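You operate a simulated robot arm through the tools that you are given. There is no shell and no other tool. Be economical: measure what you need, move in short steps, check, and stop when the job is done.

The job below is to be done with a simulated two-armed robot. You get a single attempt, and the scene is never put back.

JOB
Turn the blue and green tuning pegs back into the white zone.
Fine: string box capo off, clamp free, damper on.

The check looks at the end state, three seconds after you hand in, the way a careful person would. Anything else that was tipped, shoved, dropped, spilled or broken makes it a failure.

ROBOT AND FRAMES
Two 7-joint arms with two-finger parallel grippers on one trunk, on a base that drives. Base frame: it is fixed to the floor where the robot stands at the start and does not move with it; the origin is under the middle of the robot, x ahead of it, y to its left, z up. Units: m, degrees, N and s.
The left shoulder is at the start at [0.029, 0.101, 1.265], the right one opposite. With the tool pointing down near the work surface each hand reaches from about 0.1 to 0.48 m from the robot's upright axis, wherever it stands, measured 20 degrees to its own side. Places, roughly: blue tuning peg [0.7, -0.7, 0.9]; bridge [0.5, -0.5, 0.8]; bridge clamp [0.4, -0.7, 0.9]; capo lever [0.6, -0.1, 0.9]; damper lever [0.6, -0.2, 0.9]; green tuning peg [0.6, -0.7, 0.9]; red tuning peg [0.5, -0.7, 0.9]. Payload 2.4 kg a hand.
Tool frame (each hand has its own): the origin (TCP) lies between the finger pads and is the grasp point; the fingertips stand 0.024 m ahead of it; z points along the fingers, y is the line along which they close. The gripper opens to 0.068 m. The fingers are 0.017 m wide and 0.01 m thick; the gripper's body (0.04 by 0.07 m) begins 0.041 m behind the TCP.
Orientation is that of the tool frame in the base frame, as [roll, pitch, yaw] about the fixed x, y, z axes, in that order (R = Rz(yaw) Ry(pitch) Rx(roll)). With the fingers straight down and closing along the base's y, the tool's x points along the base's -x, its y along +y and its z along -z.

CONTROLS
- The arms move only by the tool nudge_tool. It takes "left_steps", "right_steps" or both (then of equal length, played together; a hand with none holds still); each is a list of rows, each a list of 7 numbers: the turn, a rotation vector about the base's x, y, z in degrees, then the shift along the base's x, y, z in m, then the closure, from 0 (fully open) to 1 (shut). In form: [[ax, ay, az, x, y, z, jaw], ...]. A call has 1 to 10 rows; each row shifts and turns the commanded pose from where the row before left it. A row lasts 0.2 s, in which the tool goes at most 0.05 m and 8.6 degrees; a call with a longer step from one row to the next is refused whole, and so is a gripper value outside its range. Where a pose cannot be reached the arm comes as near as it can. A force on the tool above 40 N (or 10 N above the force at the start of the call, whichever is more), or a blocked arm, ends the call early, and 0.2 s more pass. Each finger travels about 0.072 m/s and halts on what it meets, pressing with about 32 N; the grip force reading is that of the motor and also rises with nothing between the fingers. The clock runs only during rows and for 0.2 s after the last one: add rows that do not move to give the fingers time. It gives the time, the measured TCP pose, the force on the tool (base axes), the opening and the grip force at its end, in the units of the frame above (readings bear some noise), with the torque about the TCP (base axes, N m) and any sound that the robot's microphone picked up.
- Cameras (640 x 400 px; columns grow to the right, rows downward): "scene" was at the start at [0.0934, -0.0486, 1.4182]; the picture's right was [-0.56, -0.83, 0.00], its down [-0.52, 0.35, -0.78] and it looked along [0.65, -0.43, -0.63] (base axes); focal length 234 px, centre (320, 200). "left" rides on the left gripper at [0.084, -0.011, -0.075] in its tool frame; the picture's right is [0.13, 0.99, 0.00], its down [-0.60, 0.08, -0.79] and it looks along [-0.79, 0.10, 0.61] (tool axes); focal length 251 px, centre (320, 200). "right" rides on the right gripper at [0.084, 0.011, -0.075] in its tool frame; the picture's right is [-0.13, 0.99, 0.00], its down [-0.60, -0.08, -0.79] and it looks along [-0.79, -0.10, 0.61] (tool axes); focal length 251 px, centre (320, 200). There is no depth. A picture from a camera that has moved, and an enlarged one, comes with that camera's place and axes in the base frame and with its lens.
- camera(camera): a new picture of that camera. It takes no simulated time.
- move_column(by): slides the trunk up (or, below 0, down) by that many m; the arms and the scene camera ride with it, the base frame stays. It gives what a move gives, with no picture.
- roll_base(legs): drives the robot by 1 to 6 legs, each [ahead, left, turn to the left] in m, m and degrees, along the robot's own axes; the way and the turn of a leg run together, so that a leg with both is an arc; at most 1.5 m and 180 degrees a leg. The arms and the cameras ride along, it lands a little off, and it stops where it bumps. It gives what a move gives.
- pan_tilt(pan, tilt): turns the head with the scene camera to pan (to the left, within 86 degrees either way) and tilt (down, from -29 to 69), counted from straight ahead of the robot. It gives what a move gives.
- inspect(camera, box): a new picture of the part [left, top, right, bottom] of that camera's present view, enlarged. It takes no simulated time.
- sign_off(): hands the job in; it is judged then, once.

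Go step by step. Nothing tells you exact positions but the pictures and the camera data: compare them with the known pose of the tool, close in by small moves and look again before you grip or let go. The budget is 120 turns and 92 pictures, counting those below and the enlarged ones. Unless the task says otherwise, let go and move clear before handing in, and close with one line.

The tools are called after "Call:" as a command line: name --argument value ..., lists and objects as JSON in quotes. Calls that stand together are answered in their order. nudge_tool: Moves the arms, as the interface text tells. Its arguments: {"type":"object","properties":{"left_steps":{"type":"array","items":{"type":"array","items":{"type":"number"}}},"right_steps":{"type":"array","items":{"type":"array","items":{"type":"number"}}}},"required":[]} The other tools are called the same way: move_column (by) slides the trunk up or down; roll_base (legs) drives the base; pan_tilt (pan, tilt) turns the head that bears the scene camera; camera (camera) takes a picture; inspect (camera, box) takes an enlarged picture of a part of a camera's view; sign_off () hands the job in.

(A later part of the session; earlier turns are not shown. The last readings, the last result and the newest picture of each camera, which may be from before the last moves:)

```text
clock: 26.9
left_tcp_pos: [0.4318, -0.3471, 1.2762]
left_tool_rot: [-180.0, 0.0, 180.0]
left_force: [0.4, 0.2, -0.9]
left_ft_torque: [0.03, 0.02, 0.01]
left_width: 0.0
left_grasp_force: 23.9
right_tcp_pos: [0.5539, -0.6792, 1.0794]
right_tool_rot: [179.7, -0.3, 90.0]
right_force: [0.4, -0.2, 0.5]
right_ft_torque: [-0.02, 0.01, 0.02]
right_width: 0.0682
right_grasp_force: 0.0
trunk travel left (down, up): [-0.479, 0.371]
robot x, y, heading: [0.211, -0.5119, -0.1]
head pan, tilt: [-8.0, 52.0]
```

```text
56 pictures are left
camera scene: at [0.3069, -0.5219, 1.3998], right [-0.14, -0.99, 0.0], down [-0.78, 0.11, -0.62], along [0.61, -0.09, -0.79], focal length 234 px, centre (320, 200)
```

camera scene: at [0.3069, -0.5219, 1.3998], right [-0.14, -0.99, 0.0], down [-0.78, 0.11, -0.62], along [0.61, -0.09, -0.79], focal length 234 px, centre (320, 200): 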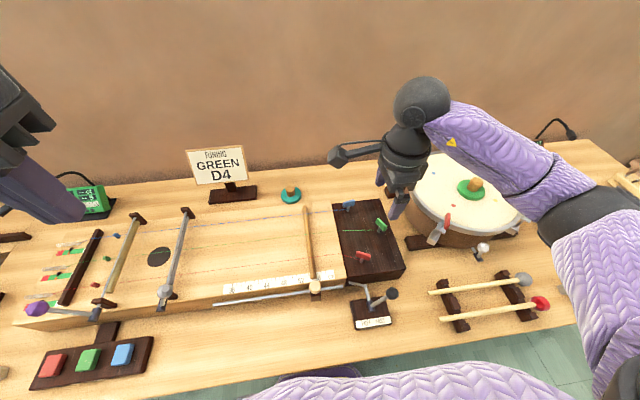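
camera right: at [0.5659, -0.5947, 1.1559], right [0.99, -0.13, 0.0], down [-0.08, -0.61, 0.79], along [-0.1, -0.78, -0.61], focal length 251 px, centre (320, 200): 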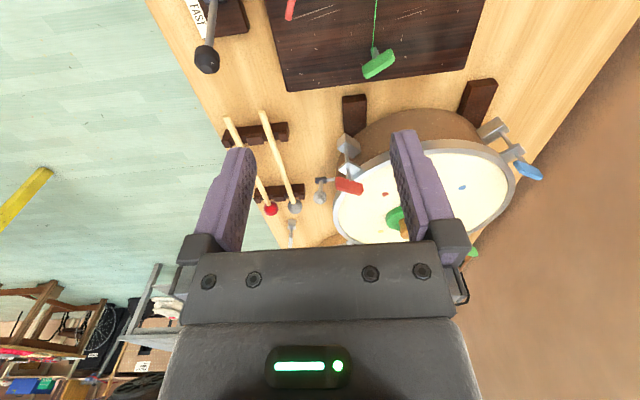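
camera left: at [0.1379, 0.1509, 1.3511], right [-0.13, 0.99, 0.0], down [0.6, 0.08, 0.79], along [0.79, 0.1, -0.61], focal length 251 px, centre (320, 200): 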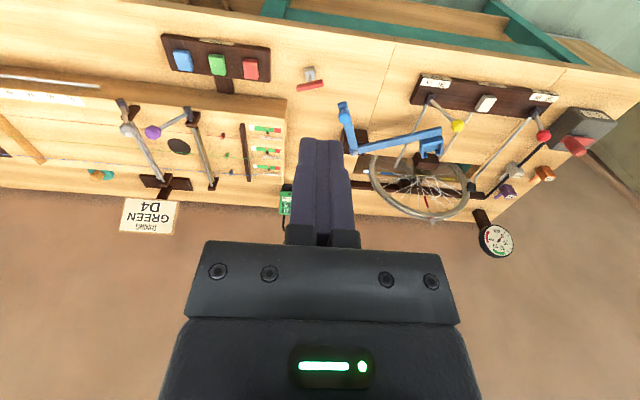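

Triangulation puts the green peg head near (0.616,-0.734,0.86). I move the hand above it and turn to match the head.

Call:
nudge_tool --right_steps '[[0, 0, -8, 0.02, -0.018, 0, 0], [0, 0, -8, 0.02, -0.018, 0, 0], [0, 0, -8, 0.02, -0.018, 0, 0], [0, 0, -8, 0, 0, 0, 0], [0, 0, -8, 0, 0, 0, 0], [0, 0, -8, 0, 0, 0, 0], [0, 0, 0, 0, 0, 0, 0]]'

Call:
camera --camera "right"

Call:
inspect --camera "scene" --box '[310, 160, 430, 260]'

```text
clock: 28.5
left_tcp_pos: [0.4316, -0.3488, 1.2758]
left_tool_rot: [-180.0, 0.0, -179.9]
left_force: [0.5, 0.2, 0.0]
left_ft_torque: [0.03, -0.02, -0.01]
left_width: 0.0003
left_grasp_force: 23.4
right_tcp_pos: [0.6141, -0.7327, 1.0819]
right_tool_rot: [179.6, -0.3, 41.7]
right_force: [-0.7, 0.3, 0.2]
right_ft_torque: [-0.04, 0.04, 0.03]
right_width: 0.0679
right_grasp_force: 0.0
trunk travel left (down, up): [-0.479, 0.371]
robot x, y, heading: [0.2084, -0.5082, 0.1]
head pan, tilt: [-8.0, 52.0]
```

```text
55 pictures are left
camera right: at [0.6845, -0.6846, 1.1581], right [0.56, -0.83, 0.0], down [-0.51, -0.34, 0.79], along [-0.65, -0.45, -0.61], focal length 251 px, centre (320, 200)
```

right: 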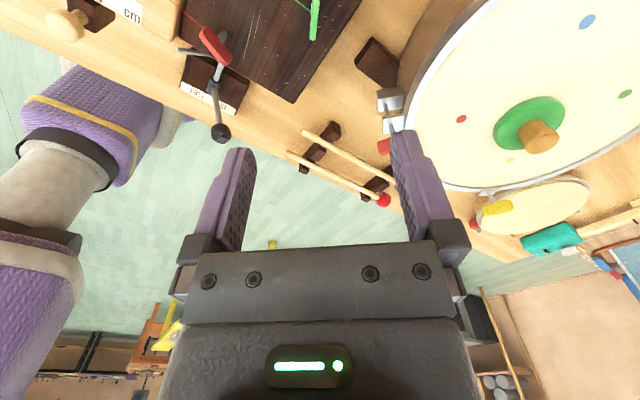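

```text
4.00 times, centred on (370, 210) of scene
camera zoom: at [0.3068, -0.5219, 1.3998], right [-0.14, -0.99, 0.0], down [-0.78, 0.11, -0.62], along [0.61, -0.09, -0.79], focal length 938 px, centre (120, 160)
```

zoom: 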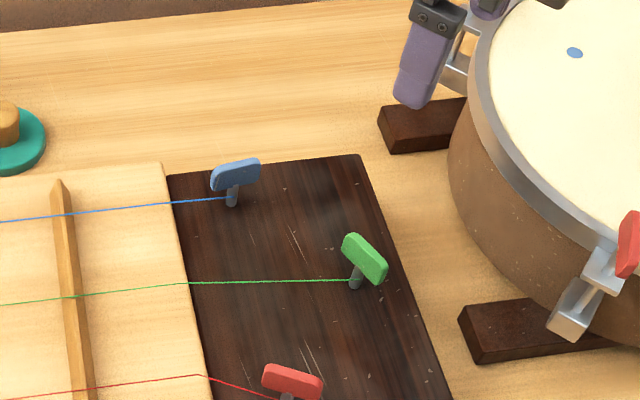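

The hand is aligned with the green head. I'll descend with half-open fingers to just above it and look.

Call:
nudge_tool --right_steps '[[0, 0, 0, -0.0026, 0.0027, 0, 0.5], [0, 0, 0, 0, 0, -0.04, 0.5], [0, 0, 0, 0, 0, -0.04, 0.5], [0, 0, 0, 0, 0, -0.04, 0.5], [0, 0, 0, 0, 0, -0.04, 0.5], [0, 0, 0, 0, 0, 0, 0.5]]'

Call:
camera --camera "right"

Call:
inspect --camera "scene" --box '[310, 160, 450, 260]'

```text
clock: 29.9
left_tcp_pos: [0.4322, -0.3498, 1.2757]
left_tool_rot: [-180.0, 0.0, -179.9]
left_force: [0.3, -0.2, 0.5]
left_ft_torque: [0.0, -0.04, 0.0]
left_width: 0.0
left_grasp_force: 23.5
right_tcp_pos: [0.6103, -0.7304, 0.9202]
right_tool_rot: [179.6, -0.3, 41.9]
right_force: [0.6, -0.1, 0.5]
right_ft_torque: [0.0, 0.01, -0.02]
right_width: 0.0342
right_grasp_force: 0.1
trunk travel left (down, up): [-0.479, 0.371]
robot x, y, heading: [0.2089, -0.5083, 0.0]
head pan, tilt: [-8.0, 52.0]
```

```text
53 pictures are left
camera right: at [0.6809, -0.6813, 0.9977], right [0.57, -0.82, 0.0], down [-0.51, -0.34, 0.79], along [-0.65, -0.45, -0.61], focal length 251 px, centre (320, 200)
```

right: 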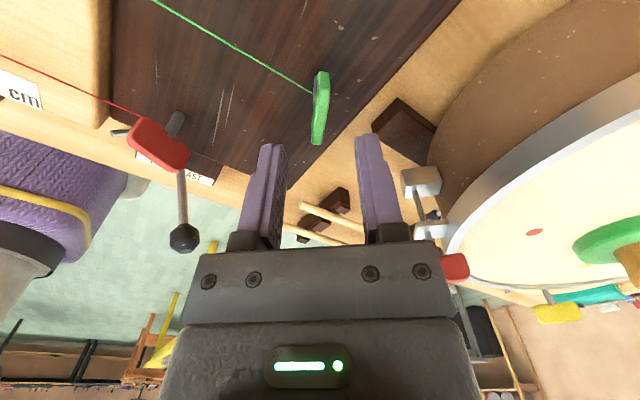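

```text
4.00 times, centred on (380, 210) of scene
camera zoom: at [0.3067, -0.5219, 1.3998], right [-0.14, -0.99, 0.0], down [-0.78, 0.11, -0.62], along [0.61, -0.09, -0.79], focal length 938 px, centre (80, 160)
```

zoom: 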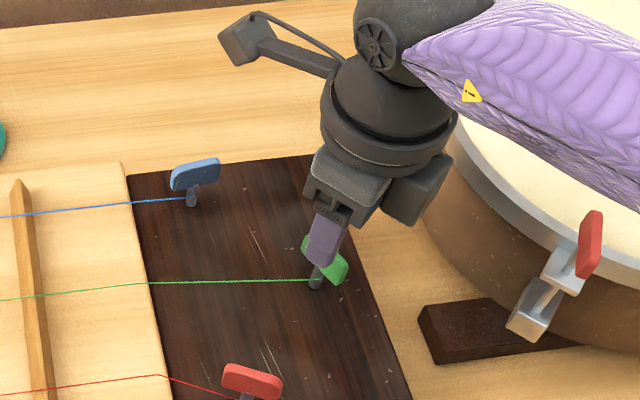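

Well centred over the head. Down 5 cm and close gently, watching.

Call:
nudge_tool --right_steps '[[0, 0, 0, 0.0006, 0, -0.025, 0.5], [0, 0, 0, 0, 0, -0.024, 0.5], [0, 0, 0, 0, 0, 0, 0.7], [0, 0, 0, 0, 0, 0, 1], [0, 0, 0, 0, 0, 0, 1]]'

Call:
camera --camera "right"

Call:
inspect --camera "scene" --box '[20, 220, 110, 320]'

```text
clock: 31.1
left_tcp_pos: [0.4318, -0.3489, 1.2753]
left_tool_rot: [-180.0, 0.0, -179.9]
left_force: [-0.6, 0.5, -0.6]
left_ft_torque: [0.01, 0.0, 0.01]
left_width: 0.0002
left_grasp_force: 23.3
right_tcp_pos: [0.612, -0.7302, 0.8718]
right_tool_rot: [179.7, -0.3, 41.8]
right_force: [0.9, -2.6, 0.7]
right_ft_torque: [0.38, 0.27, 0.02]
right_width: 0.0067
right_grasp_force: 29.0
trunk travel left (down, up): [-0.479, 0.371]
robot x, y, heading: [0.2082, -0.5112, -0.3]
head pan, tilt: [-8.0, 52.0]
```

```text
51 pictures are left
camera right: at [0.6812, -0.6818, 0.949], right [0.57, -0.82, 0.0], down [-0.51, -0.34, 0.79], along [-0.65, -0.45, -0.61], focal length 251 px, centre (320, 200)
```

right: 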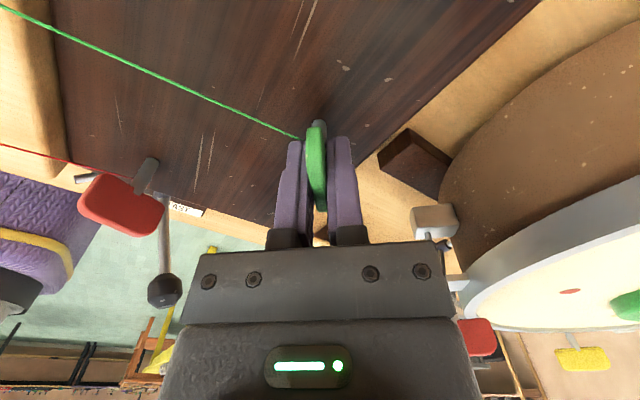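

```text
4.00 times, centred on (65, 270) of scene
camera zoom: at [0.307, -0.5224, 1.3998], right [-0.14, -0.99, 0.0], down [-0.78, 0.11, -0.62], along [0.61, -0.09, -0.79], focal length 938 px, centre (1340, -80)
```

zoom: 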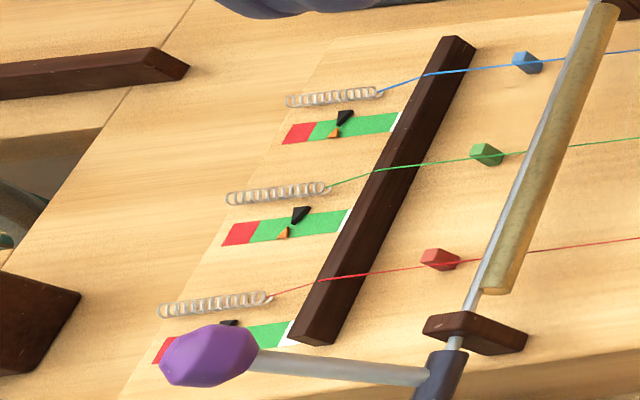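

Green peg gripped. I use the left hand's camera as a gauge watcher, moving it left and turning it.

Call:
nudge_tool --left_steps '[[0, 0, 8, 0, 0.025, 0, 1], [0, 0, 8, 0, 0.025, 0, 1], [0, 0, 8, 0, 0.025, 0, 1], [0, 0, 8, 0, 0.025, 0, 1], [0, 0, 8, 0, 0.025, 0, 1], [0, 0, 0, 0, 0.025, 0, 1]]'

Call:
camera --camera "left"

```text
clock: 32.5
left_tcp_pos: [0.4482, -0.2092, 1.2694]
left_tool_rot: [180.0, 0.0, -140.0]
left_force: [0.0, -0.2, 1.0]
left_ft_torque: [0.01, 0.0, 0.0]
left_width: 0.0
left_grasp_force: 23.4
left hand out of reach, approached as far as the arm can: row 5, 6
right_tcp_pos: [0.6111, -0.7308, 0.873]
right_tool_rot: [179.7, -0.3, 41.9]
right_force: [1.5, -3.4, -1.4]
right_ft_torque: [0.27, 0.3, -0.02]
right_width: 0.0065
right_grasp_force: 29.3
trunk travel left (down, up): [-0.479, 0.371]
robot x, y, heading: [0.2116, -0.5119, -0.5]
head pan, tilt: [-8.0, 52.0]
```

```text
49 pictures are left
camera left: at [0.391, -0.2727, 1.3457], right [-0.74, 0.68, 0.0], down [0.41, 0.45, 0.79], along [0.54, 0.58, -0.61], focal length 251 px, centre (320, 200)
```

left: 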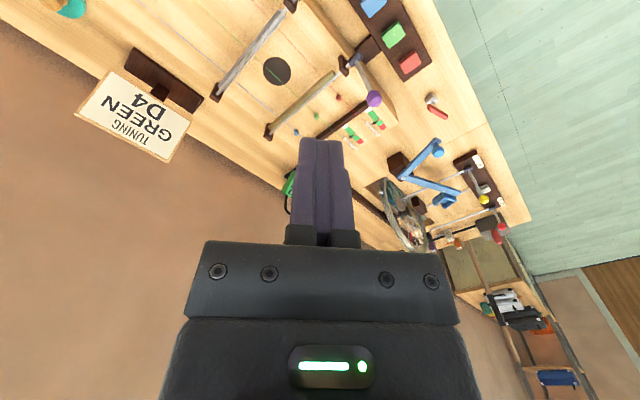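

Gauges visible but partly behind the fingers; I turn the left hand back slightly.

Call:
nudge_tool --left_steps '[[0, 0, -8, 0, 0, 0, 1], [0, 0, -8, 0, 0, 0, 1]]'

Call:
inspect --camera "left" --box '[320, 80, 480, 190]'

```text
clock: 33.1
left_tcp_pos: [0.4485, -0.2103, 1.2696]
left_tool_rot: [179.9, -0.1, -156.0]
left_force: [-0.6, -0.5, -0.6]
left_ft_torque: [-0.03, 0.01, -0.01]
left_width: 0.0
left_grasp_force: 23.4
right_tcp_pos: [0.6109, -0.7301, 0.8724]
right_tool_rot: [179.7, -0.2, 41.9]
right_force: [1.5, -4.0, -1.1]
right_ft_torque: [0.26, 0.35, 0.02]
right_width: 0.0065
right_grasp_force: 29.2
trunk travel left (down, up): [-0.479, 0.371]
robot x, y, heading: [0.2115, -0.5112, -0.1]
head pan, tilt: [-8.0, 52.0]
```

```text
3.64 times, centred on (400, 135) of left
camera zoom: at [0.3767, -0.2548, 1.3455], right [-0.52, 0.85, 0.0], down [0.52, 0.32, 0.79], along [0.68, 0.41, -0.61], focal length 914 px, centre (29, 436)
```

zoom: 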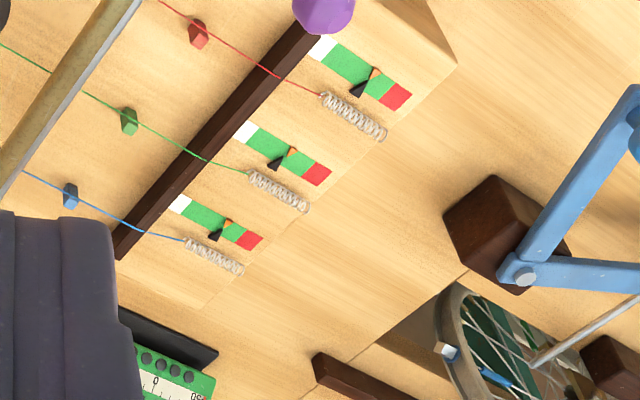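

Excellent gauge view. I try a small turn (8° counterclockwise) of the green peg and watch its gauge.

Call:
nudge_tool --right_steps '[[0, 0, 4, 0, 0, 0, 1], [0, 0, 4, 0, 0, 0, 1], [0, 0, 4, 0, 0, 0, 1]]'

Call:
inspect --camera "left" --box '[360, 80, 440, 150]'

```text
clock: 33.9
left_tcp_pos: [0.4486, -0.2099, 1.2705]
left_tool_rot: [-180.0, 0.0, -156.1]
left_force: [0.0, 0.0, 0.3]
left_ft_torque: [-0.02, 0.03, -0.01]
left_width: 0.0
left_grasp_force: 23.6
right_tcp_pos: [0.6115, -0.7308, 0.8728]
right_tool_rot: [179.8, -0.3, 54.0]
right_force: [2.7, -4.5, 3.8]
right_ft_torque: [-0.11, 0.65, -0.02]
right_width: 0.0067
right_grasp_force: 29.2
trunk travel left (down, up): [-0.479, 0.371]
robot x, y, heading: [0.2105, -0.5118, 0.1]
head pan, tilt: [-8.0, 52.0]
```

```text
5.71 times, centred on (400, 115) of left
camera zoom: at [0.3765, -0.2547, 1.3456], right [-0.52, 0.85, 0.0], down [0.52, 0.32, 0.79], along [0.68, 0.41, -0.61], focal length 1437 px, centre (-137, 686)
```

zoom: 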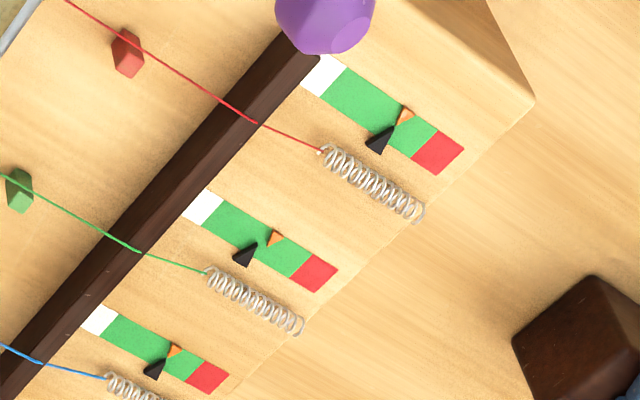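

The green pointer moved slightly toward white. I continue counterclockwise by 40°.

Call:
nudge_tool --right_steps '[[0, 0, 5, 0, 0, 0, 1], [0, 0, 5, 0, 0, 0, 1], [0, 0, 5, 0, 0, 0, 1], [0, 0, 5, 0, 0, 0, 1], [0, 0, 5, 0, 0, 0, 1], [0, 0, 5, 0, 0, 0, 1], [0, 0, 5, 0, 0, 0, 1], [0, 0, 5, 0, 0, 0, 1]]'

Call:
inspect --camera "left" --box '[344, 80, 456, 150]'

```text
clock: 35.7
left_tcp_pos: [0.449, -0.2108, 1.2701]
left_tool_rot: [180.0, -0.1, -156.1]
left_force: [1.3, -0.1, 0.0]
left_ft_torque: [0.02, 0.0, -0.02]
left_width: 0.0001
left_grasp_force: 23.6
right_tcp_pos: [0.6128, -0.7316, 0.8728]
right_tool_rot: [179.7, -0.4, 94.0]
right_force: [10.4, -7.8, 4.2]
right_ft_torque: [-0.38, 0.41, -0.01]
right_width: 0.0064
right_grasp_force: 29.3
trunk travel left (down, up): [-0.479, 0.371]
robot x, y, heading: [0.2118, -0.5115, -0.0]
head pan, tilt: [-8.0, 52.0]
```

```text
5.71 times, centred on (400, 115) of left
camera zoom: at [0.3777, -0.2551, 1.3456], right [-0.52, 0.85, 0.0], down [0.52, 0.32, 0.79], along [0.68, 0.41, -0.61], focal length 1437 px, centre (-137, 686)
```

zoom: 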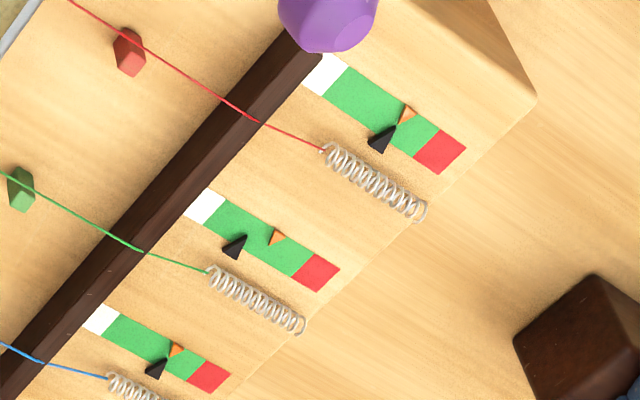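

The pointer moves steadily (about 0.4 px per degree), roughly 125° more needed. I continue, easing sideways along the reaction force.

Call:
nudge_tool --right_steps '[[0, 0, 6, 0.0005, -0.0005, 0, 1], [0, 0, 6, 0.0005, -0.0005, 0, 1], [0, 0, 6, 0, 0, 0, 1], [0, 0, 6, 0, 0, 0, 1], [0, 0, 6, 0, 0, 0, 1], [0, 0, 6, 0, 0, 0, 1], [0, 0, 6, 0, 0, 0, 1], [0, 0, 6, 0, 0, 0, 1], [0, 0, 6, 0, 0, 0, 1], [0, 0, 6, 0, 0, 0, 1]]'

Call:
inspect --camera "left" --box '[344, 80, 456, 150]'

Call:
camera --camera "right"

```text
clock: 37.9
left_tcp_pos: [0.451, -0.2076, 1.2702]
left_tool_rot: [180.0, -0.1, -156.0]
left_force: [-0.6, -0.3, -0.4]
left_ft_torque: [-0.01, 0.0, -0.02]
left_width: 0.0
left_grasp_force: 23.3
right_tcp_pos: [0.6139, -0.7301, 0.8722]
right_tool_rot: [179.7, -0.2, 154.1]
right_force: [21.3, 10.1, 4.4]
right_ft_torque: [-0.51, -0.12, -0.02]
right_width: 0.0064
right_grasp_force: 29.0
trunk travel left (down, up): [-0.479, 0.371]
robot x, y, heading: [0.2118, -0.5139, -0.1]
head pan, tilt: [-8.0, 52.0]
```

```text
5.71 times, centred on (400, 115) of left
camera zoom: at [0.3789, -0.2527, 1.3449], right [-0.52, 0.85, 0.0], down [0.52, 0.32, 0.79], along [0.68, 0.41, -0.61], focal length 1437 px, centre (-137, 686)
```

zoom: 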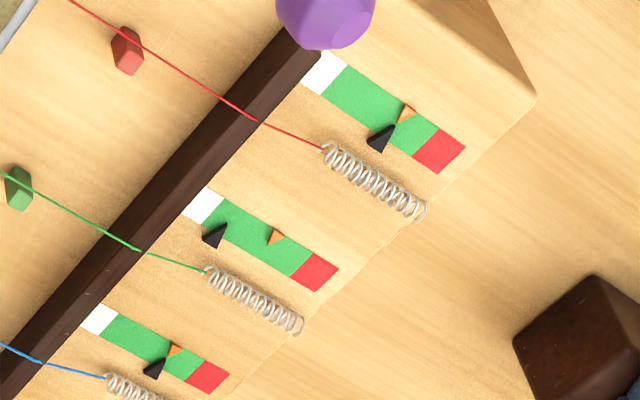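

```text
44 pictures are left
camera right: at [0.5453, -0.6831, 0.949], right [0.55, 0.84, 0.0], down [0.51, -0.34, 0.79], along [0.66, -0.43, -0.61], focal length 251 px, centre (320, 200)
```

right: 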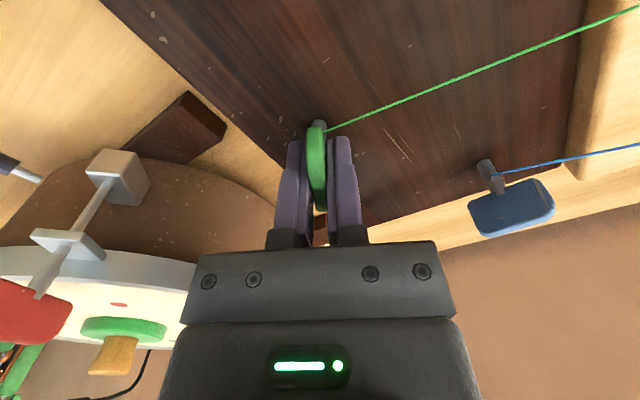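

The pointer is two thirds of the way. I turn a further ~54°, easing the sideways force.

Call:
nudge_tool --right_steps '[[0, 0, 6, 0.001, 0.0005, 0, 1], [0, 0, 6, 0.0005, 0.0005, 0, 1], [0, 0, 6, 0, 0, 0, 1], [0, 0, 6, 0, 0, 0, 1], [0, 0, 6, 0, 0.0005, 0, 1], [0, 0, 6, 0, 0.0005, 0, 1], [0, 0, 6, 0, 0, 0, 1], [0, 0, 6, 0, 0, 0, 1], [0, 0, 6, 0, 0, 0, 1]]'

Call:
inspect --camera "left" --box '[344, 80, 456, 150]'

```text
clock: 39.9
left_tcp_pos: [0.4516, -0.2081, 1.2683]
left_tool_rot: [179.9, -0.3, -156.1]
left_force: [0.0, 0.2, 0.2]
left_ft_torque: [0.0, 0.03, 0.0]
left_width: 0.0
left_grasp_force: 23.9
right_tcp_pos: [0.615, -0.7286, 0.8719]
right_tool_rot: [179.9, -0.4, -167.1]
right_force: [16.5, 13.9, -11.1]
right_ft_torque: [-0.34, -0.23, -0.02]
right_width: 0.0062
right_grasp_force: 28.6
right hand out of reach, approached as far as the arm can: row 7, 8, 9
trunk travel left (down, up): [-0.479, 0.371]
robot x, y, heading: [0.2144, -0.5148, -0.1]
head pan, tilt: [-8.0, 52.0]
```

```text
5.71 times, centred on (400, 115) of left
camera zoom: at [0.3793, -0.2528, 1.3447], right [-0.52, 0.85, 0.0], down [0.52, 0.32, 0.79], along [0.68, 0.41, -0.61], focal length 1437 px, centre (-137, 686)
```

zoom: 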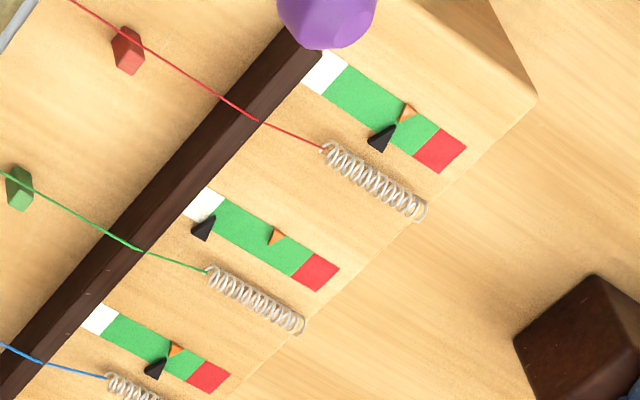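

The pointer is right at the edge of white, but the wrist is at its limit. I release, lift and rotate back 180° to regrip.

Call:
nudge_tool --right_steps '[[0, 0, 0, 0, 0, 0, 0.7], [0, 0, 0, 0, 0, 0, 0.5], [0, 0, 0, 0, 0, 0.03, 0.5], [0, 0, 0, 0, 0, 0.03, 0.5], [0, 0, -8, 0, 0, 0, 0.5], [0, 0, -8, 0, 0, 0, 0.5], [0, 0, -8, 0, 0, 0, 0.5], [0, 0, -8, 0, 0, 0, 0.5], [0, 0, -8, 0, 0, 0, 0.5], [0, 0, -8, 0, 0, 0, 0.5]]'

Call:
nudge_tool --right_steps '[[0, 0, -8, 0, 0, 0, 0.5], [0, 0, -8, 0, 0, 0, 0.5], [0, 0, -8, 0, 0, 0, 0.5], [0, 0, -8, 0, 0, 0, 0.5], [0, 0, -8, 0, 0, 0, 0.5], [0, 0, -8, 0, 0, 0, 0.5], [0, 0, -8, 0, 0, 0, 0.5], [0, 0, -8, 0, 0, 0, 0.5], [0, 0, -8, 0, 0, 0, 0.5], [0, 0, -8, 0, 0, 0, 0.5]]'

Call:
camera --camera "right"

Call:
inspect --camera "left" --box '[344, 80, 456, 150]'

```text
clock: 42.1
left_tcp_pos: [0.4479, -0.21, 1.2705]
left_tool_rot: [180.0, 0.0, -156.1]
left_force: [0.3, -1.0, 0.2]
left_ft_torque: [-0.01, -0.03, 0.01]
left_width: 0.0001
left_grasp_force: 23.8
right_tcp_pos: [0.6151, -0.7296, 0.9325]
right_tool_rot: [179.8, -0.2, 144.8]
right_force: [-0.6, 0.5, 0.7]
right_ft_torque: [-0.02, 0.01, 0.02]
right_width: 0.0341
right_grasp_force: 0.1
trunk travel left (down, up): [-0.479, 0.371]
robot x, y, heading: [0.2107, -0.5084, -0.2]
head pan, tilt: [-8.0, 52.0]
```

```text
clock: 44.3
left_tcp_pos: [0.4476, -0.2105, 1.2709]
left_tool_rot: [-180.0, 0.0, -156.0]
left_force: [0.1, 0.2, -0.4]
left_ft_torque: [0.04, -0.01, 0.01]
left_width: 0.0002
left_grasp_force: 23.4
right_tcp_pos: [0.6156, -0.7309, 0.9321]
right_tool_rot: [179.8, -0.3, 64.8]
right_force: [0.2, 0.6, 0.6]
right_ft_torque: [-0.01, 0.02, 0.02]
right_width: 0.034
right_grasp_force: 0.0
trunk travel left (down, up): [-0.479, 0.371]
robot x, y, heading: [0.2101, -0.5115, -0.0]
head pan, tilt: [-8.0, 52.0]
```

```text
42 pictures are left
camera right: at [0.6608, -0.6589, 1.0096], right [0.84, -0.54, 0.0], down [-0.33, -0.51, 0.79], along [-0.43, -0.67, -0.61], focal length 251 px, centre (320, 200)
```

right: 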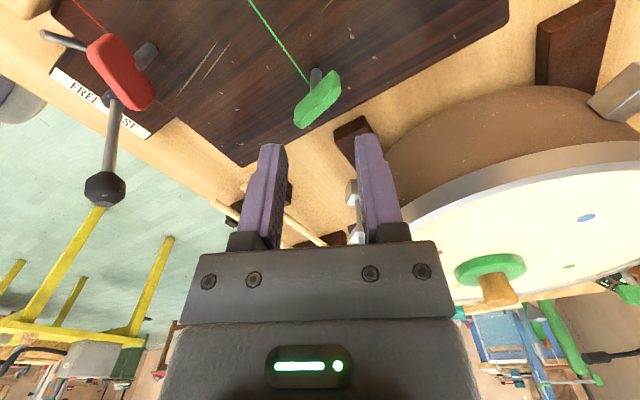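

```text
5.71 times, centred on (400, 115) of left
camera zoom: at [0.3764, -0.2543, 1.3455], right [-0.52, 0.85, 0.0], down [0.52, 0.32, 0.79], along [0.68, 0.41, -0.61], focal length 1437 px, centre (-137, 686)
```

zoom: 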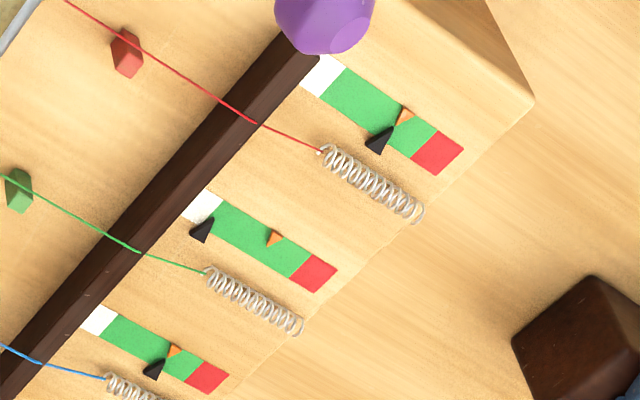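

The peg holds its place. I finish rotating to yaw ≈14 and regrip.

Call:
nudge_tool --right_steps '[[0, 0, -8, -0.001, 0, 0, 0.5], [0, 0, -8, -0.001, 0, 0, 0.5], [0, 0, -8, 0, 0, 0, 0.5], [0, 0, -8, 0, 0, 0, 0.5], [0, 0, -8, 0, 0, 0, 0.5], [0, 0, -8, 0, 0, 0, 0.5], [0, 0, -2, 0, 0, 0, 0.5]]'

Call:
camera --camera "right"

```text
clock: 45.9
left_tcp_pos: [0.4484, -0.21, 1.2704]
left_tool_rot: [-180.0, 0.0, -156.0]
left_force: [0.0, -0.8, 0.5]
left_ft_torque: [-0.02, -0.02, 0.01]
left_width: 0.0
left_grasp_force: 23.9
right_tcp_pos: [0.614, -0.73, 0.9336]
right_tool_rot: [179.8, -0.2, 14.7]
right_force: [0.0, 0.7, 0.1]
right_ft_torque: [0.01, -0.03, -0.04]
right_width: 0.0338
right_grasp_force: 0.0
trunk travel left (down, up): [-0.479, 0.371]
robot x, y, heading: [0.2109, -0.5124, -0.2]
head pan, tilt: [-8.0, 52.0]
```

```text
40 pictures are left
camera right: at [0.6972, -0.7189, 1.009], right [0.13, -0.99, 0.0], down [-0.61, -0.08, 0.79], along [-0.78, -0.1, -0.61], focal length 251 px, centre (320, 200)
```

right: 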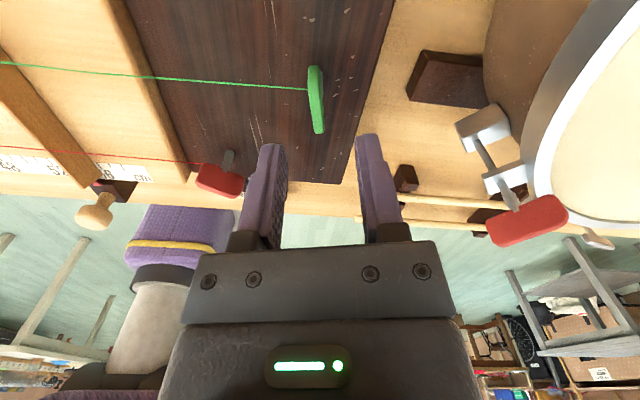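

Aligned; down and grip again.

Call:
nudge_tool --right_steps '[[0, 0, 0, 0, 0.002, -0.03, 0.5], [0, 0, 0, 0, 0, -0.031, 0.5], [0, 0, 0, 0, 0, 0, 0.7], [0, 0, 0, 0, 0, 0, 1], [0, 0, 0, 0, 0, 0, 1]]'

Call:
nudge_tool --right_steps '[[0, 0, 6, 0, 0, 0, 1], [0, 0, 6, 0, 0, 0, 1], [0, 0, 6, 0, 0, 0, 1], [0, 0, 6, 0, 0, 0, 1], [0, 0, 6, 0, 0, 0, 1]]'

Call:
inspect --camera "left" --box '[344, 80, 456, 150]'

```text
clock: 47.1
left_tcp_pos: [0.4481, -0.2113, 1.2702]
left_tool_rot: [179.8, 0.1, -156.0]
left_force: [-0.5, -0.8, -0.3]
left_ft_torque: [0.02, -0.01, -0.03]
left_width: 0.0002
left_grasp_force: 23.6
right_tcp_pos: [0.6118, -0.728, 0.8698]
right_tool_rot: [179.8, -0.1, 14.8]
right_force: [3.2, -7.7, 0.5]
right_ft_torque: [0.4, 0.09, -0.01]
right_width: 0.0066
right_grasp_force: 28.9
trunk travel left (down, up): [-0.479, 0.371]
robot x, y, heading: [0.2171, -0.5095, 0.2]
head pan, tilt: [-8.0, 52.0]
```

```text
clock: 48.3
left_tcp_pos: [0.4485, -0.2128, 1.2709]
left_tool_rot: [180.0, -0.2, -155.9]
left_force: [0.1, 0.5, 0.1]
left_ft_torque: [-0.03, 0.03, 0.0]
left_width: 0.0
left_grasp_force: 22.9
right_tcp_pos: [0.6123, -0.7286, 0.8705]
right_tool_rot: [180.0, -0.1, 45.0]
right_force: [-2.9, -8.1, -21.2]
right_ft_torque: [0.41, -0.25, -0.01]
right_width: 0.0066
right_grasp_force: 29.9
trunk travel left (down, up): [-0.479, 0.371]
robot x, y, heading: [0.2119, -0.5144, -0.4]
head pan, tilt: [-8.0, 52.0]
```

```text
5.71 times, centred on (400, 115) of left
camera zoom: at [0.3776, -0.2564, 1.3456], right [-0.52, 0.85, 0.0], down [0.52, 0.32, 0.79], along [0.68, 0.41, -0.61], focal length 1437 px, centre (-137, 686)
```

zoom: 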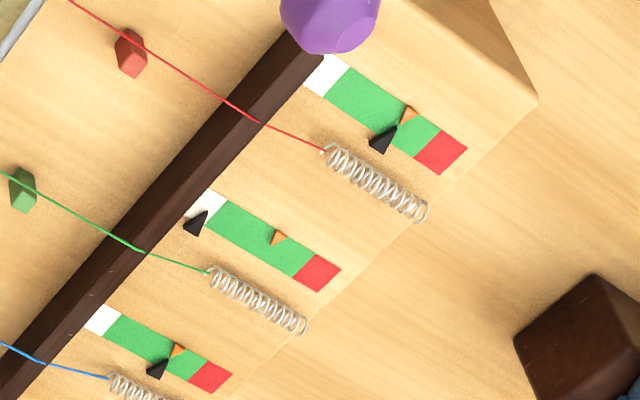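

The pointer is in white; I zoom more to judge the margin.

Call:
inspect --camera "left" --box '[370, 105, 410, 135]'

```text
13.33 times, centred on (390, 120) of left
camera zoom: at [0.3776, -0.2564, 1.3456], right [-0.52, 0.85, 0.0], down [0.52, 0.32, 0.79], along [0.68, 0.41, -0.61], focal length 3352 px, centre (-613, 1267)
```

zoom: 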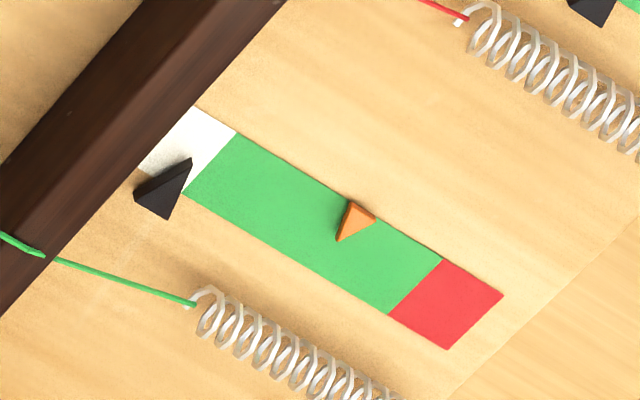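

The tip sits inside white with a little margin. I add 6° more for safety, then release and lift.

Call:
nudge_tool --right_steps '[[0, 0, 6, 0, 0, 0, 1], [0, 0, 0, 0, 0, 0, 1]]'

Call:
nudge_tool --right_steps '[[0, 0, 0, 0, 0, 0, 0.7], [0, 0, 0, 0, 0, 0, 0.5], [0, 0, 0, 0, 0, 0.04, 0.5], [0, 0, 0, 0, 0, 0.04, 0.5], [0, 0, 0, 0, 0, 0.04, 0.5], [0, 0, 0, 0, 0.0, 0.04, 0.3]]'

Call:
roll_base --legs '[[0.04, 0, 0]]'

Call:
inspect --camera "left" --box '[330, 80, 460, 170]'

Call:
camera --camera "right"

```text
clock: 48.9
left_tcp_pos: [0.4503, -0.2114, 1.27]
left_tool_rot: [179.9, -0.1, -156.0]
left_force: [-0.5, 0.1, 0.0]
left_ft_torque: [-0.04, 0.0, 0.04]
left_width: 0.0002
left_grasp_force: 23.6
right_tcp_pos: [0.6131, -0.7296, 0.8698]
right_tool_rot: [180.0, -0.1, 50.9]
right_force: [-4.5, -9.3, -26.7]
right_ft_torque: [-0.35, 0.42, 0.02]
right_width: 0.0064
right_grasp_force: 29.4
trunk travel left (down, up): [-0.479, 0.371]
robot x, y, heading: [0.2108, -0.5072, -0.0]
head pan, tilt: [-8.0, 52.0]
```

```text
clock: 50.3
left_tcp_pos: [0.4478, -0.2097, 1.2703]
left_tool_rot: [-180.0, 0.0, -156.0]
left_force: [-0.1, 0.0, -0.6]
left_ft_torque: [0.03, 0.01, 0.02]
left_width: 0.0002
left_grasp_force: 23.5
right_tcp_pos: [0.6127, -0.7242, 1.0325]
right_tool_rot: [179.7, -0.3, 50.9]
right_force: [0.5, 0.4, 0.1]
right_ft_torque: [0.01, 0.0, -0.02]
right_width: 0.0474
right_grasp_force: 0.0
trunk travel left (down, up): [-0.479, 0.371]
robot x, y, heading: [0.2116, -0.5066, -0.0]
head pan, tilt: [-8.0, 52.0]
```

```text
clock: 51.1
left_tcp_pos: [0.4536, -0.2099, 1.2709]
left_tool_rot: [-180.0, -0.1, -155.9]
left_force: [0.2, 0.5, 0.5]
left_ft_torque: [0.0, 0.02, -0.03]
left_width: 0.0
left_grasp_force: 24.4
right_tcp_pos: [0.6204, -0.7255, 1.033]
right_tool_rot: [179.8, -0.2, 50.9]
right_force: [-0.1, -1.7, 0.7]
right_ft_torque: [0.01, 0.02, 0.0]
right_width: 0.0478
right_grasp_force: 0.0
trunk travel left (down, up): [-0.479, 0.371]
robot x, y, heading: [0.2197, -0.5114, -0.2]
head pan, tilt: [-8.0, 52.0]
stopped in leg 1: the robot was blocked; the commanded pose is now the measured one
```

```text
4.44 times, centred on (395, 125) of left
camera zoom: at [0.3832, -0.2544, 1.3455], right [-0.52, 0.85, 0.0], down [0.52, 0.32, 0.79], along [0.68, 0.41, -0.61], focal length 1118 px, centre (-13, 533)
```

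zoom: 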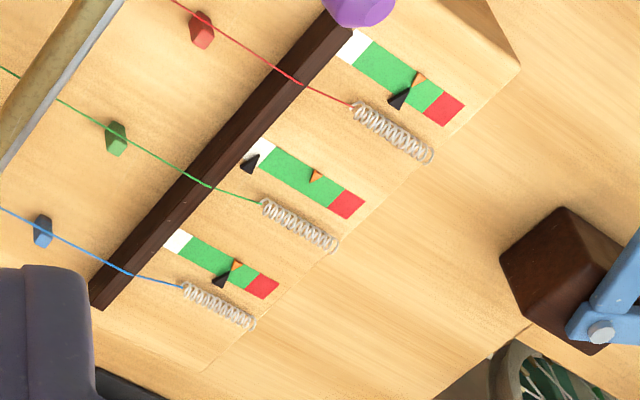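

```text
36 pictures are left
camera right: at [0.6817, -0.6663, 1.109], right [0.69, -0.73, 0.0], down [-0.45, -0.42, 0.79], along [-0.57, -0.55, -0.61], focal length 251 px, centre (320, 200)
```

right: 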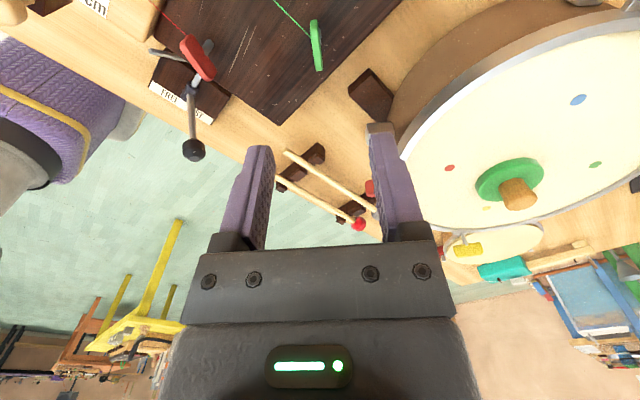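

Green is in white and holds. The base met the bench gently at x 0.22, so I won't go further. I go above the blue peg, near (0.697,-0.663), with yaw 110.

Call:
nudge_tool --right_steps '[[0, 0, 7.4, 0.01, 0.008, 0, 0.5], [0, 0, 7.4, 0.01, 0.008, 0, 0.5], [0, 0, 7.4, 0.01, 0.008, 0, 0.5], [0, 0, 7.4, 0.01, 0.008, 0, 0.5], [0, 0, 7.4, 0.01, 0.008, 0, 0.5], [0, 0, 7.4, 0.01, 0.008, 0, 0.5], [0, 0, 7.4, 0.01, 0.008, 0, 0.5], [0, 0, 7.4, 0.007, 0.0065, 0, 0.5]]'

Call:
camera --camera "right"

Call:
camera --camera "scene"

```text
clock: 52.9
left_tcp_pos: [0.456, -0.2097, 1.27]
left_tool_rot: [-180.0, -0.1, -156.0]
left_force: [0.5, -0.7, -1.5]
left_ft_torque: [0.02, 0.0, -0.02]
left_width: 0.0
left_grasp_force: 24.0
right_tcp_pos: [0.6981, -0.6632, 1.0333]
right_tool_rot: [179.8, -0.2, 110.2]
right_force: [0.0, -0.1, 0.1]
right_ft_torque: [0.06, -0.01, 0.0]
right_width: 0.0339
right_grasp_force: 0.0
trunk travel left (down, up): [-0.479, 0.371]
robot x, y, heading: [0.2212, -0.5099, 0.1]
head pan, tilt: [-8.0, 52.0]
```

```text
35 pictures are left
camera right: at [0.6796, -0.5793, 1.1094], right [0.98, 0.22, 0.0], down [0.13, -0.6, 0.79], along [0.18, -0.77, -0.61], focal length 251 px, centre (320, 200)
```

right: 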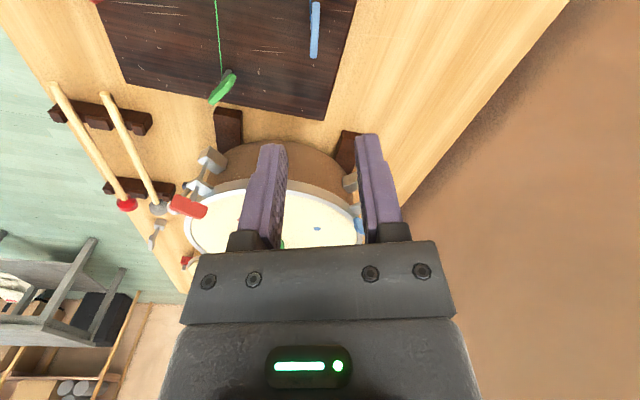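

```text
34 pictures are left
camera scene: at [0.3141, -0.5217, 1.3998], right [-0.14, -0.99, 0.0], down [-0.78, 0.11, -0.62], along [0.61, -0.09, -0.79], focal length 234 px, centre (320, 200)
```

scene: 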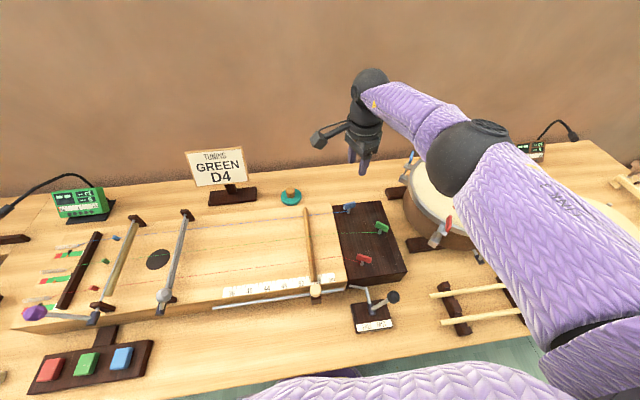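

Blue head at (0.695,-0.660), aligned. I descend to just above and check.

Call:
nudge_tool --right_steps '[[0, 0, 0, -0.0036, 0.003, -0.035, 0.5], [0, 0, 0, 0, 0, -0.04, 0.5], [0, 0, 0, 0, 0, -0.038, 0.5], [0, 0, 0, 0, 0, 0, 0.5]]'

Call:
camera --camera "right"

```text
clock: 53.9
left_tcp_pos: [0.4542, -0.2083, 1.2687]
left_tool_rot: [180.0, -0.1, -156.0]
left_force: [-0.8, -0.2, -0.9]
left_ft_torque: [0.01, -0.04, 0.01]
left_width: 0.0001
left_grasp_force: 23.8
right_tcp_pos: [0.6727, -0.658, 0.9222]
right_tool_rot: [179.8, -0.3, 110.1]
right_force: [-0.4, -0.7, 0.0]
right_ft_torque: [0.02, -0.01, 0.0]
right_width: 0.0339
right_grasp_force: 0.1
right hand out of reach, approached as far as the arm can: row 2, 3
trunk travel left (down, up): [-0.479, 0.371]
robot x, y, heading: [0.2166, -0.5096, 0.0]
head pan, tilt: [-8.0, 52.0]
```

```text
33 pictures are left
camera right: at [0.6546, -0.5747, 0.9985], right [0.98, 0.22, 0.0], down [0.13, -0.6, 0.79], along [0.18, -0.77, -0.61], focal length 251 px, centre (320, 200)
```

right: 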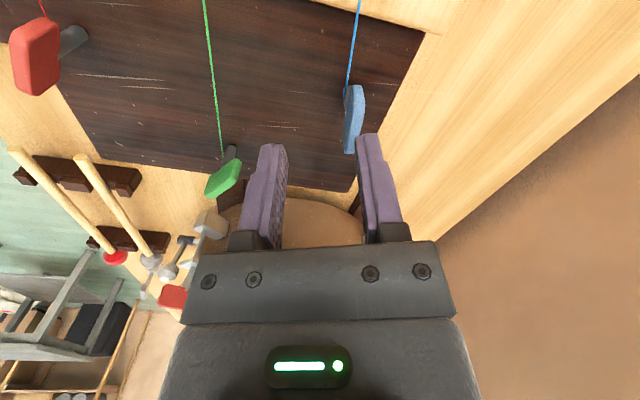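

Out of reach by 2 cm at this height; lowering the trunk should gain reach. First I raise the hand and check the elbow's clearance.

Call:
nudge_tool --right_steps '[[0, 0, 0, 0, 0, 0.04, 0.5], [0, 0, 0, 0, 0, 0.045, 0.5], [0, 0, 0, 0.01, 0, 0.045, 0.5], [0, 0, 0, 0.0, 0, 0, 0.5]]'

Call:
pan_tilt --pan -60 --tilt 45

Call:
camera --camera "scene"

```text
clock: 54.9
left_tcp_pos: [0.4543, -0.21, 1.2706]
left_tool_rot: [-180.0, -0.1, -156.0]
left_force: [0.5, 0.1, -0.4]
left_ft_torque: [0.01, 0.05, -0.01]
left_width: 0.0
left_grasp_force: 23.8
right_tcp_pos: [0.7073, -0.6604, 1.045]
right_tool_rot: [179.8, -0.2, 110.1]
right_force: [-0.6, -0.4, 0.6]
right_ft_torque: [-0.03, -0.01, 0.0]
right_width: 0.0341
right_grasp_force: 0.0
right hand out of reach, approached as far as the arm can: row 1, 2
trunk travel left (down, up): [-0.479, 0.371]
robot x, y, heading: [0.2195, -0.512, 0.2]
head pan, tilt: [-8.0, 52.0]
```

```text
clock: 56.1
left_tcp_pos: [0.4554, -0.2091, 1.2708]
left_tool_rot: [-180.0, -0.1, -156.0]
left_force: [-0.8, -0.2, -0.4]
left_ft_torque: [-0.02, 0.0, 0.01]
left_width: 0.0001
left_grasp_force: 23.6
right_tcp_pos: [0.7059, -0.6606, 1.0427]
right_tool_rot: [179.9, -0.1, 110.1]
right_force: [0.3, 0.1, 0.2]
right_ft_torque: [0.04, -0.05, -0.01]
right_width: 0.034
right_grasp_force: 0.1
trunk travel left (down, up): [-0.479, 0.371]
robot x, y, heading: [0.221, -0.5112, 0.1]
head pan, tilt: [-60.0, 45.0]
```

```text
32 pictures are left
camera scene: at [0.2804, -0.5817, 1.4094], right [-0.87, -0.5, 0.0], down [-0.35, 0.61, -0.71], along [0.35, -0.61, -0.71], focal length 234 px, centre (320, 200)
```

scene: 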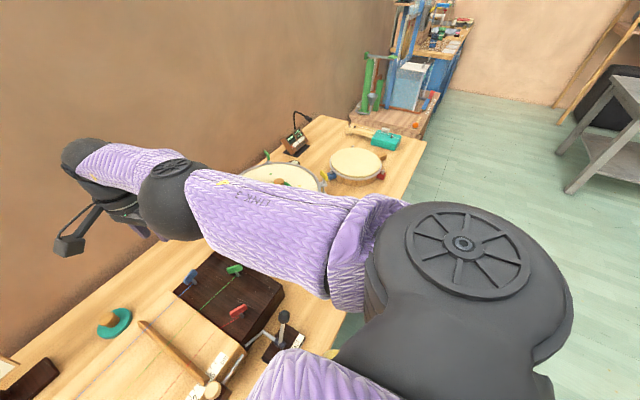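

The forearm and elbow are well above the drum. I lower the trunk in two parts.

Call:
move_column --by -0.06

Call:
move_column --by -0.06

Call:
camera --camera "scene"

Call:
camera --camera "right"

```text
clock: 57.1
left_tcp_pos: [0.4576, -0.2094, 1.208]
left_tool_rot: [179.7, -0.8, -156.0]
left_force: [0.7, 0.1, -1.0]
left_ft_torque: [-0.01, 0.03, 0.0]
left_width: 0.0001
left_grasp_force: 23.4
right_tcp_pos: [0.7067, -0.6581, 0.985]
right_tool_rot: [179.7, -0.2, 110.1]
right_force: [0.7, 0.0, 0.0]
right_ft_torque: [0.0, -0.02, -0.02]
right_width: 0.0341
right_grasp_force: 0.1
trunk travel left (down, up): [-0.419, 0.431]
robot x, y, heading: [0.2167, -0.5122, 0.1]
head pan, tilt: [-60.0, 45.0]
```

```text
clock: 58.1
left_tcp_pos: [0.4634, -0.2102, 1.1413]
left_tool_rot: [179.2, -1.8, -156.0]
left_force: [0.4, -0.2, -0.5]
left_ft_torque: [-0.04, 0.02, -0.01]
left_width: 0.0001
left_grasp_force: 23.9
right_tcp_pos: [0.7074, -0.6595, 0.9253]
right_tool_rot: [179.8, -0.3, 110.0]
right_force: [-0.2, -0.6, 0.4]
right_ft_torque: [0.02, -0.03, -0.02]
right_width: 0.034
right_grasp_force: 0.1
trunk travel left (down, up): [-0.359, 0.491]
robot x, y, heading: [0.2151, -0.5092, 0.2]
head pan, tilt: [-60.0, 45.0]
```

```text
31 pictures are left
camera scene: at [0.2957, -0.5818, 1.2886], right [-0.87, -0.5, 0.0], down [-0.35, 0.61, -0.71], along [0.35, -0.61, -0.71], focal length 234 px, centre (320, 200)
```

scene: 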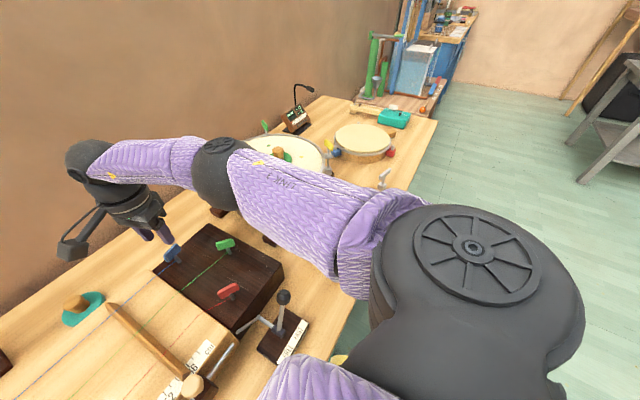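

```text
30 pictures are left
camera right: at [0.6889, -0.5764, 1.001], right [0.98, 0.22, 0.0], down [0.13, -0.6, 0.79], along [0.18, -0.77, -0.61], focal length 251 px, centre (320, 200)
```

right: 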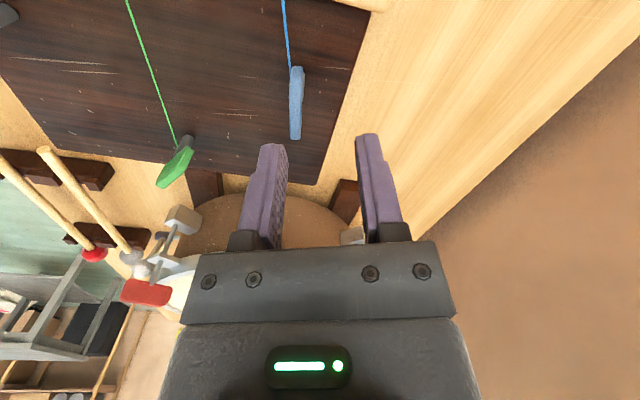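

Good clearance and the blue peg is in reach at (0.6945,-0.661). I centre, descend and grip.

Call:
nudge_tool --right_steps '[[0, 0, 0, -0.013, -0.0015, 0, 0.5], [0, 0, 0, 0, 0, -0.027, 0.5], [0, 0, 0, 0, 0, -0.026, 0.5], [0, 0, 0, 0, 0, 0, 0.7], [0, 0, 0, 0, 0, 0, 1], [0, 0, 0, 0, 0, 0, 1]]'

Call:
camera --camera "right"

Call:
camera --camera "left"

```text
clock: 59.5
left_tcp_pos: [0.4655, -0.2105, 1.1409]
left_tool_rot: [179.1, -2.0, -156.0]
left_force: [0.0, 0.2, -0.2]
left_ft_torque: [-0.01, -0.01, -0.02]
left_width: 0.0001
left_grasp_force: 23.8
right_tcp_pos: [0.6943, -0.6609, 0.8713]
right_tool_rot: [179.7, -0.2, 110.1]
right_force: [4.4, 3.6, -0.6]
right_ft_torque: [0.02, 0.37, -0.01]
right_width: 0.0067
right_grasp_force: 29.2
trunk travel left (down, up): [-0.359, 0.491]
robot x, y, heading: [0.213, -0.5118, -0.1]
head pan, tilt: [-60.0, 45.0]
```

```text
29 pictures are left
camera right: at [0.6757, -0.5778, 0.9481], right [0.98, 0.22, 0.0], down [0.13, -0.6, 0.79], along [0.18, -0.77, -0.61], focal length 251 px, centre (320, 200)
```

right: 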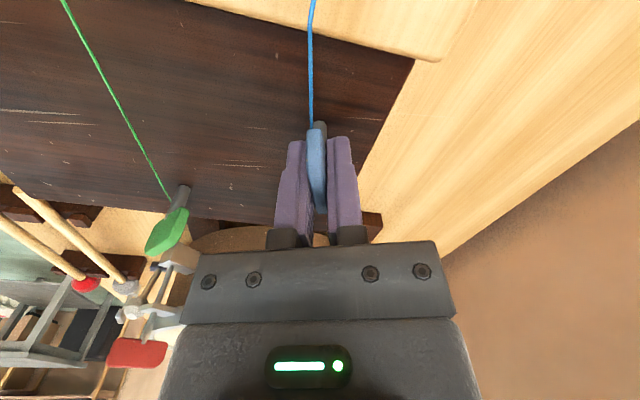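

```text
28 pictures are left
camera left: at [0.3972, -0.2553, 1.2192], right [-0.52, 0.85, 0.02], down [0.55, 0.32, 0.77], along [0.66, 0.41, -0.63], focal length 251 px, centre (320, 200)
```

left: 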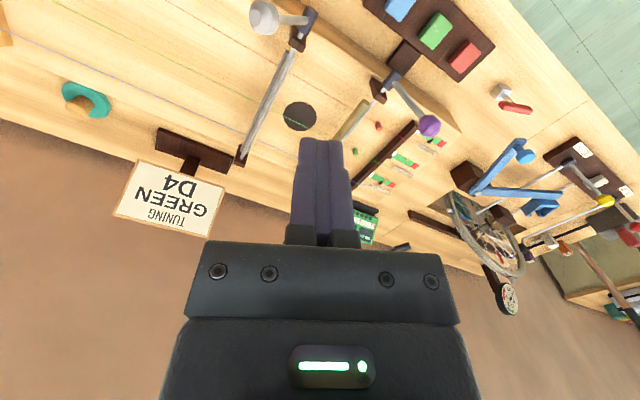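

Blue gripped, and gauges are still visible. A first 18° counterclockwise, then look.

Call:
nudge_tool --right_steps '[[0, 0, 6, 0, 0, 0, 1], [0, 0, 6, 0, 0, 0, 1], [0, 0, 6, 0, 0, 0, 1]]'

Call:
inspect --camera "left" --box '[350, 125, 462, 195]'

```text
clock: 60.3
left_tcp_pos: [0.4661, -0.2095, 1.1422]
left_tool_rot: [179.2, -1.8, -155.9]
left_force: [-0.3, 0.1, -0.5]
left_ft_torque: [0.0, 0.0, -0.02]
left_width: 0.0
left_grasp_force: 23.8
right_tcp_pos: [0.6948, -0.6607, 0.8716]
right_tool_rot: [179.8, -0.2, 128.3]
right_force: [3.6, 9.4, 3.6]
right_ft_torque: [0.25, 0.68, -0.02]
right_width: 0.0066
right_grasp_force: 29.2
trunk travel left (down, up): [-0.359, 0.491]
robot x, y, heading: [0.2176, -0.5085, -0.2]
head pan, tilt: [-60.0, 45.0]
```

```text
5.71 times, centred on (406, 160) of left
camera zoom: at [0.3969, -0.2545, 1.2192], right [-0.52, 0.85, 0.02], down [0.55, 0.32, 0.77], along [0.66, 0.41, -0.63], focal length 1437 px, centre (-171, 429)
```

zoom: 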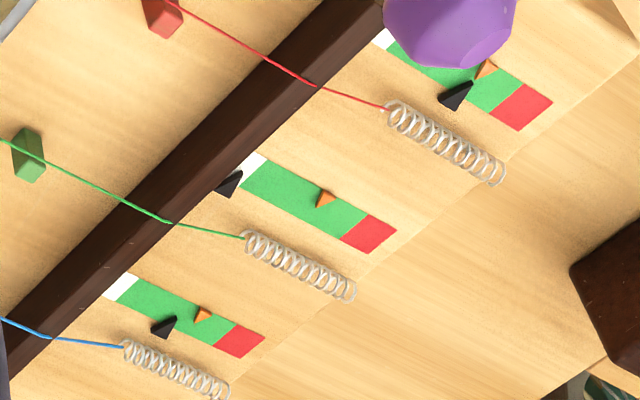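

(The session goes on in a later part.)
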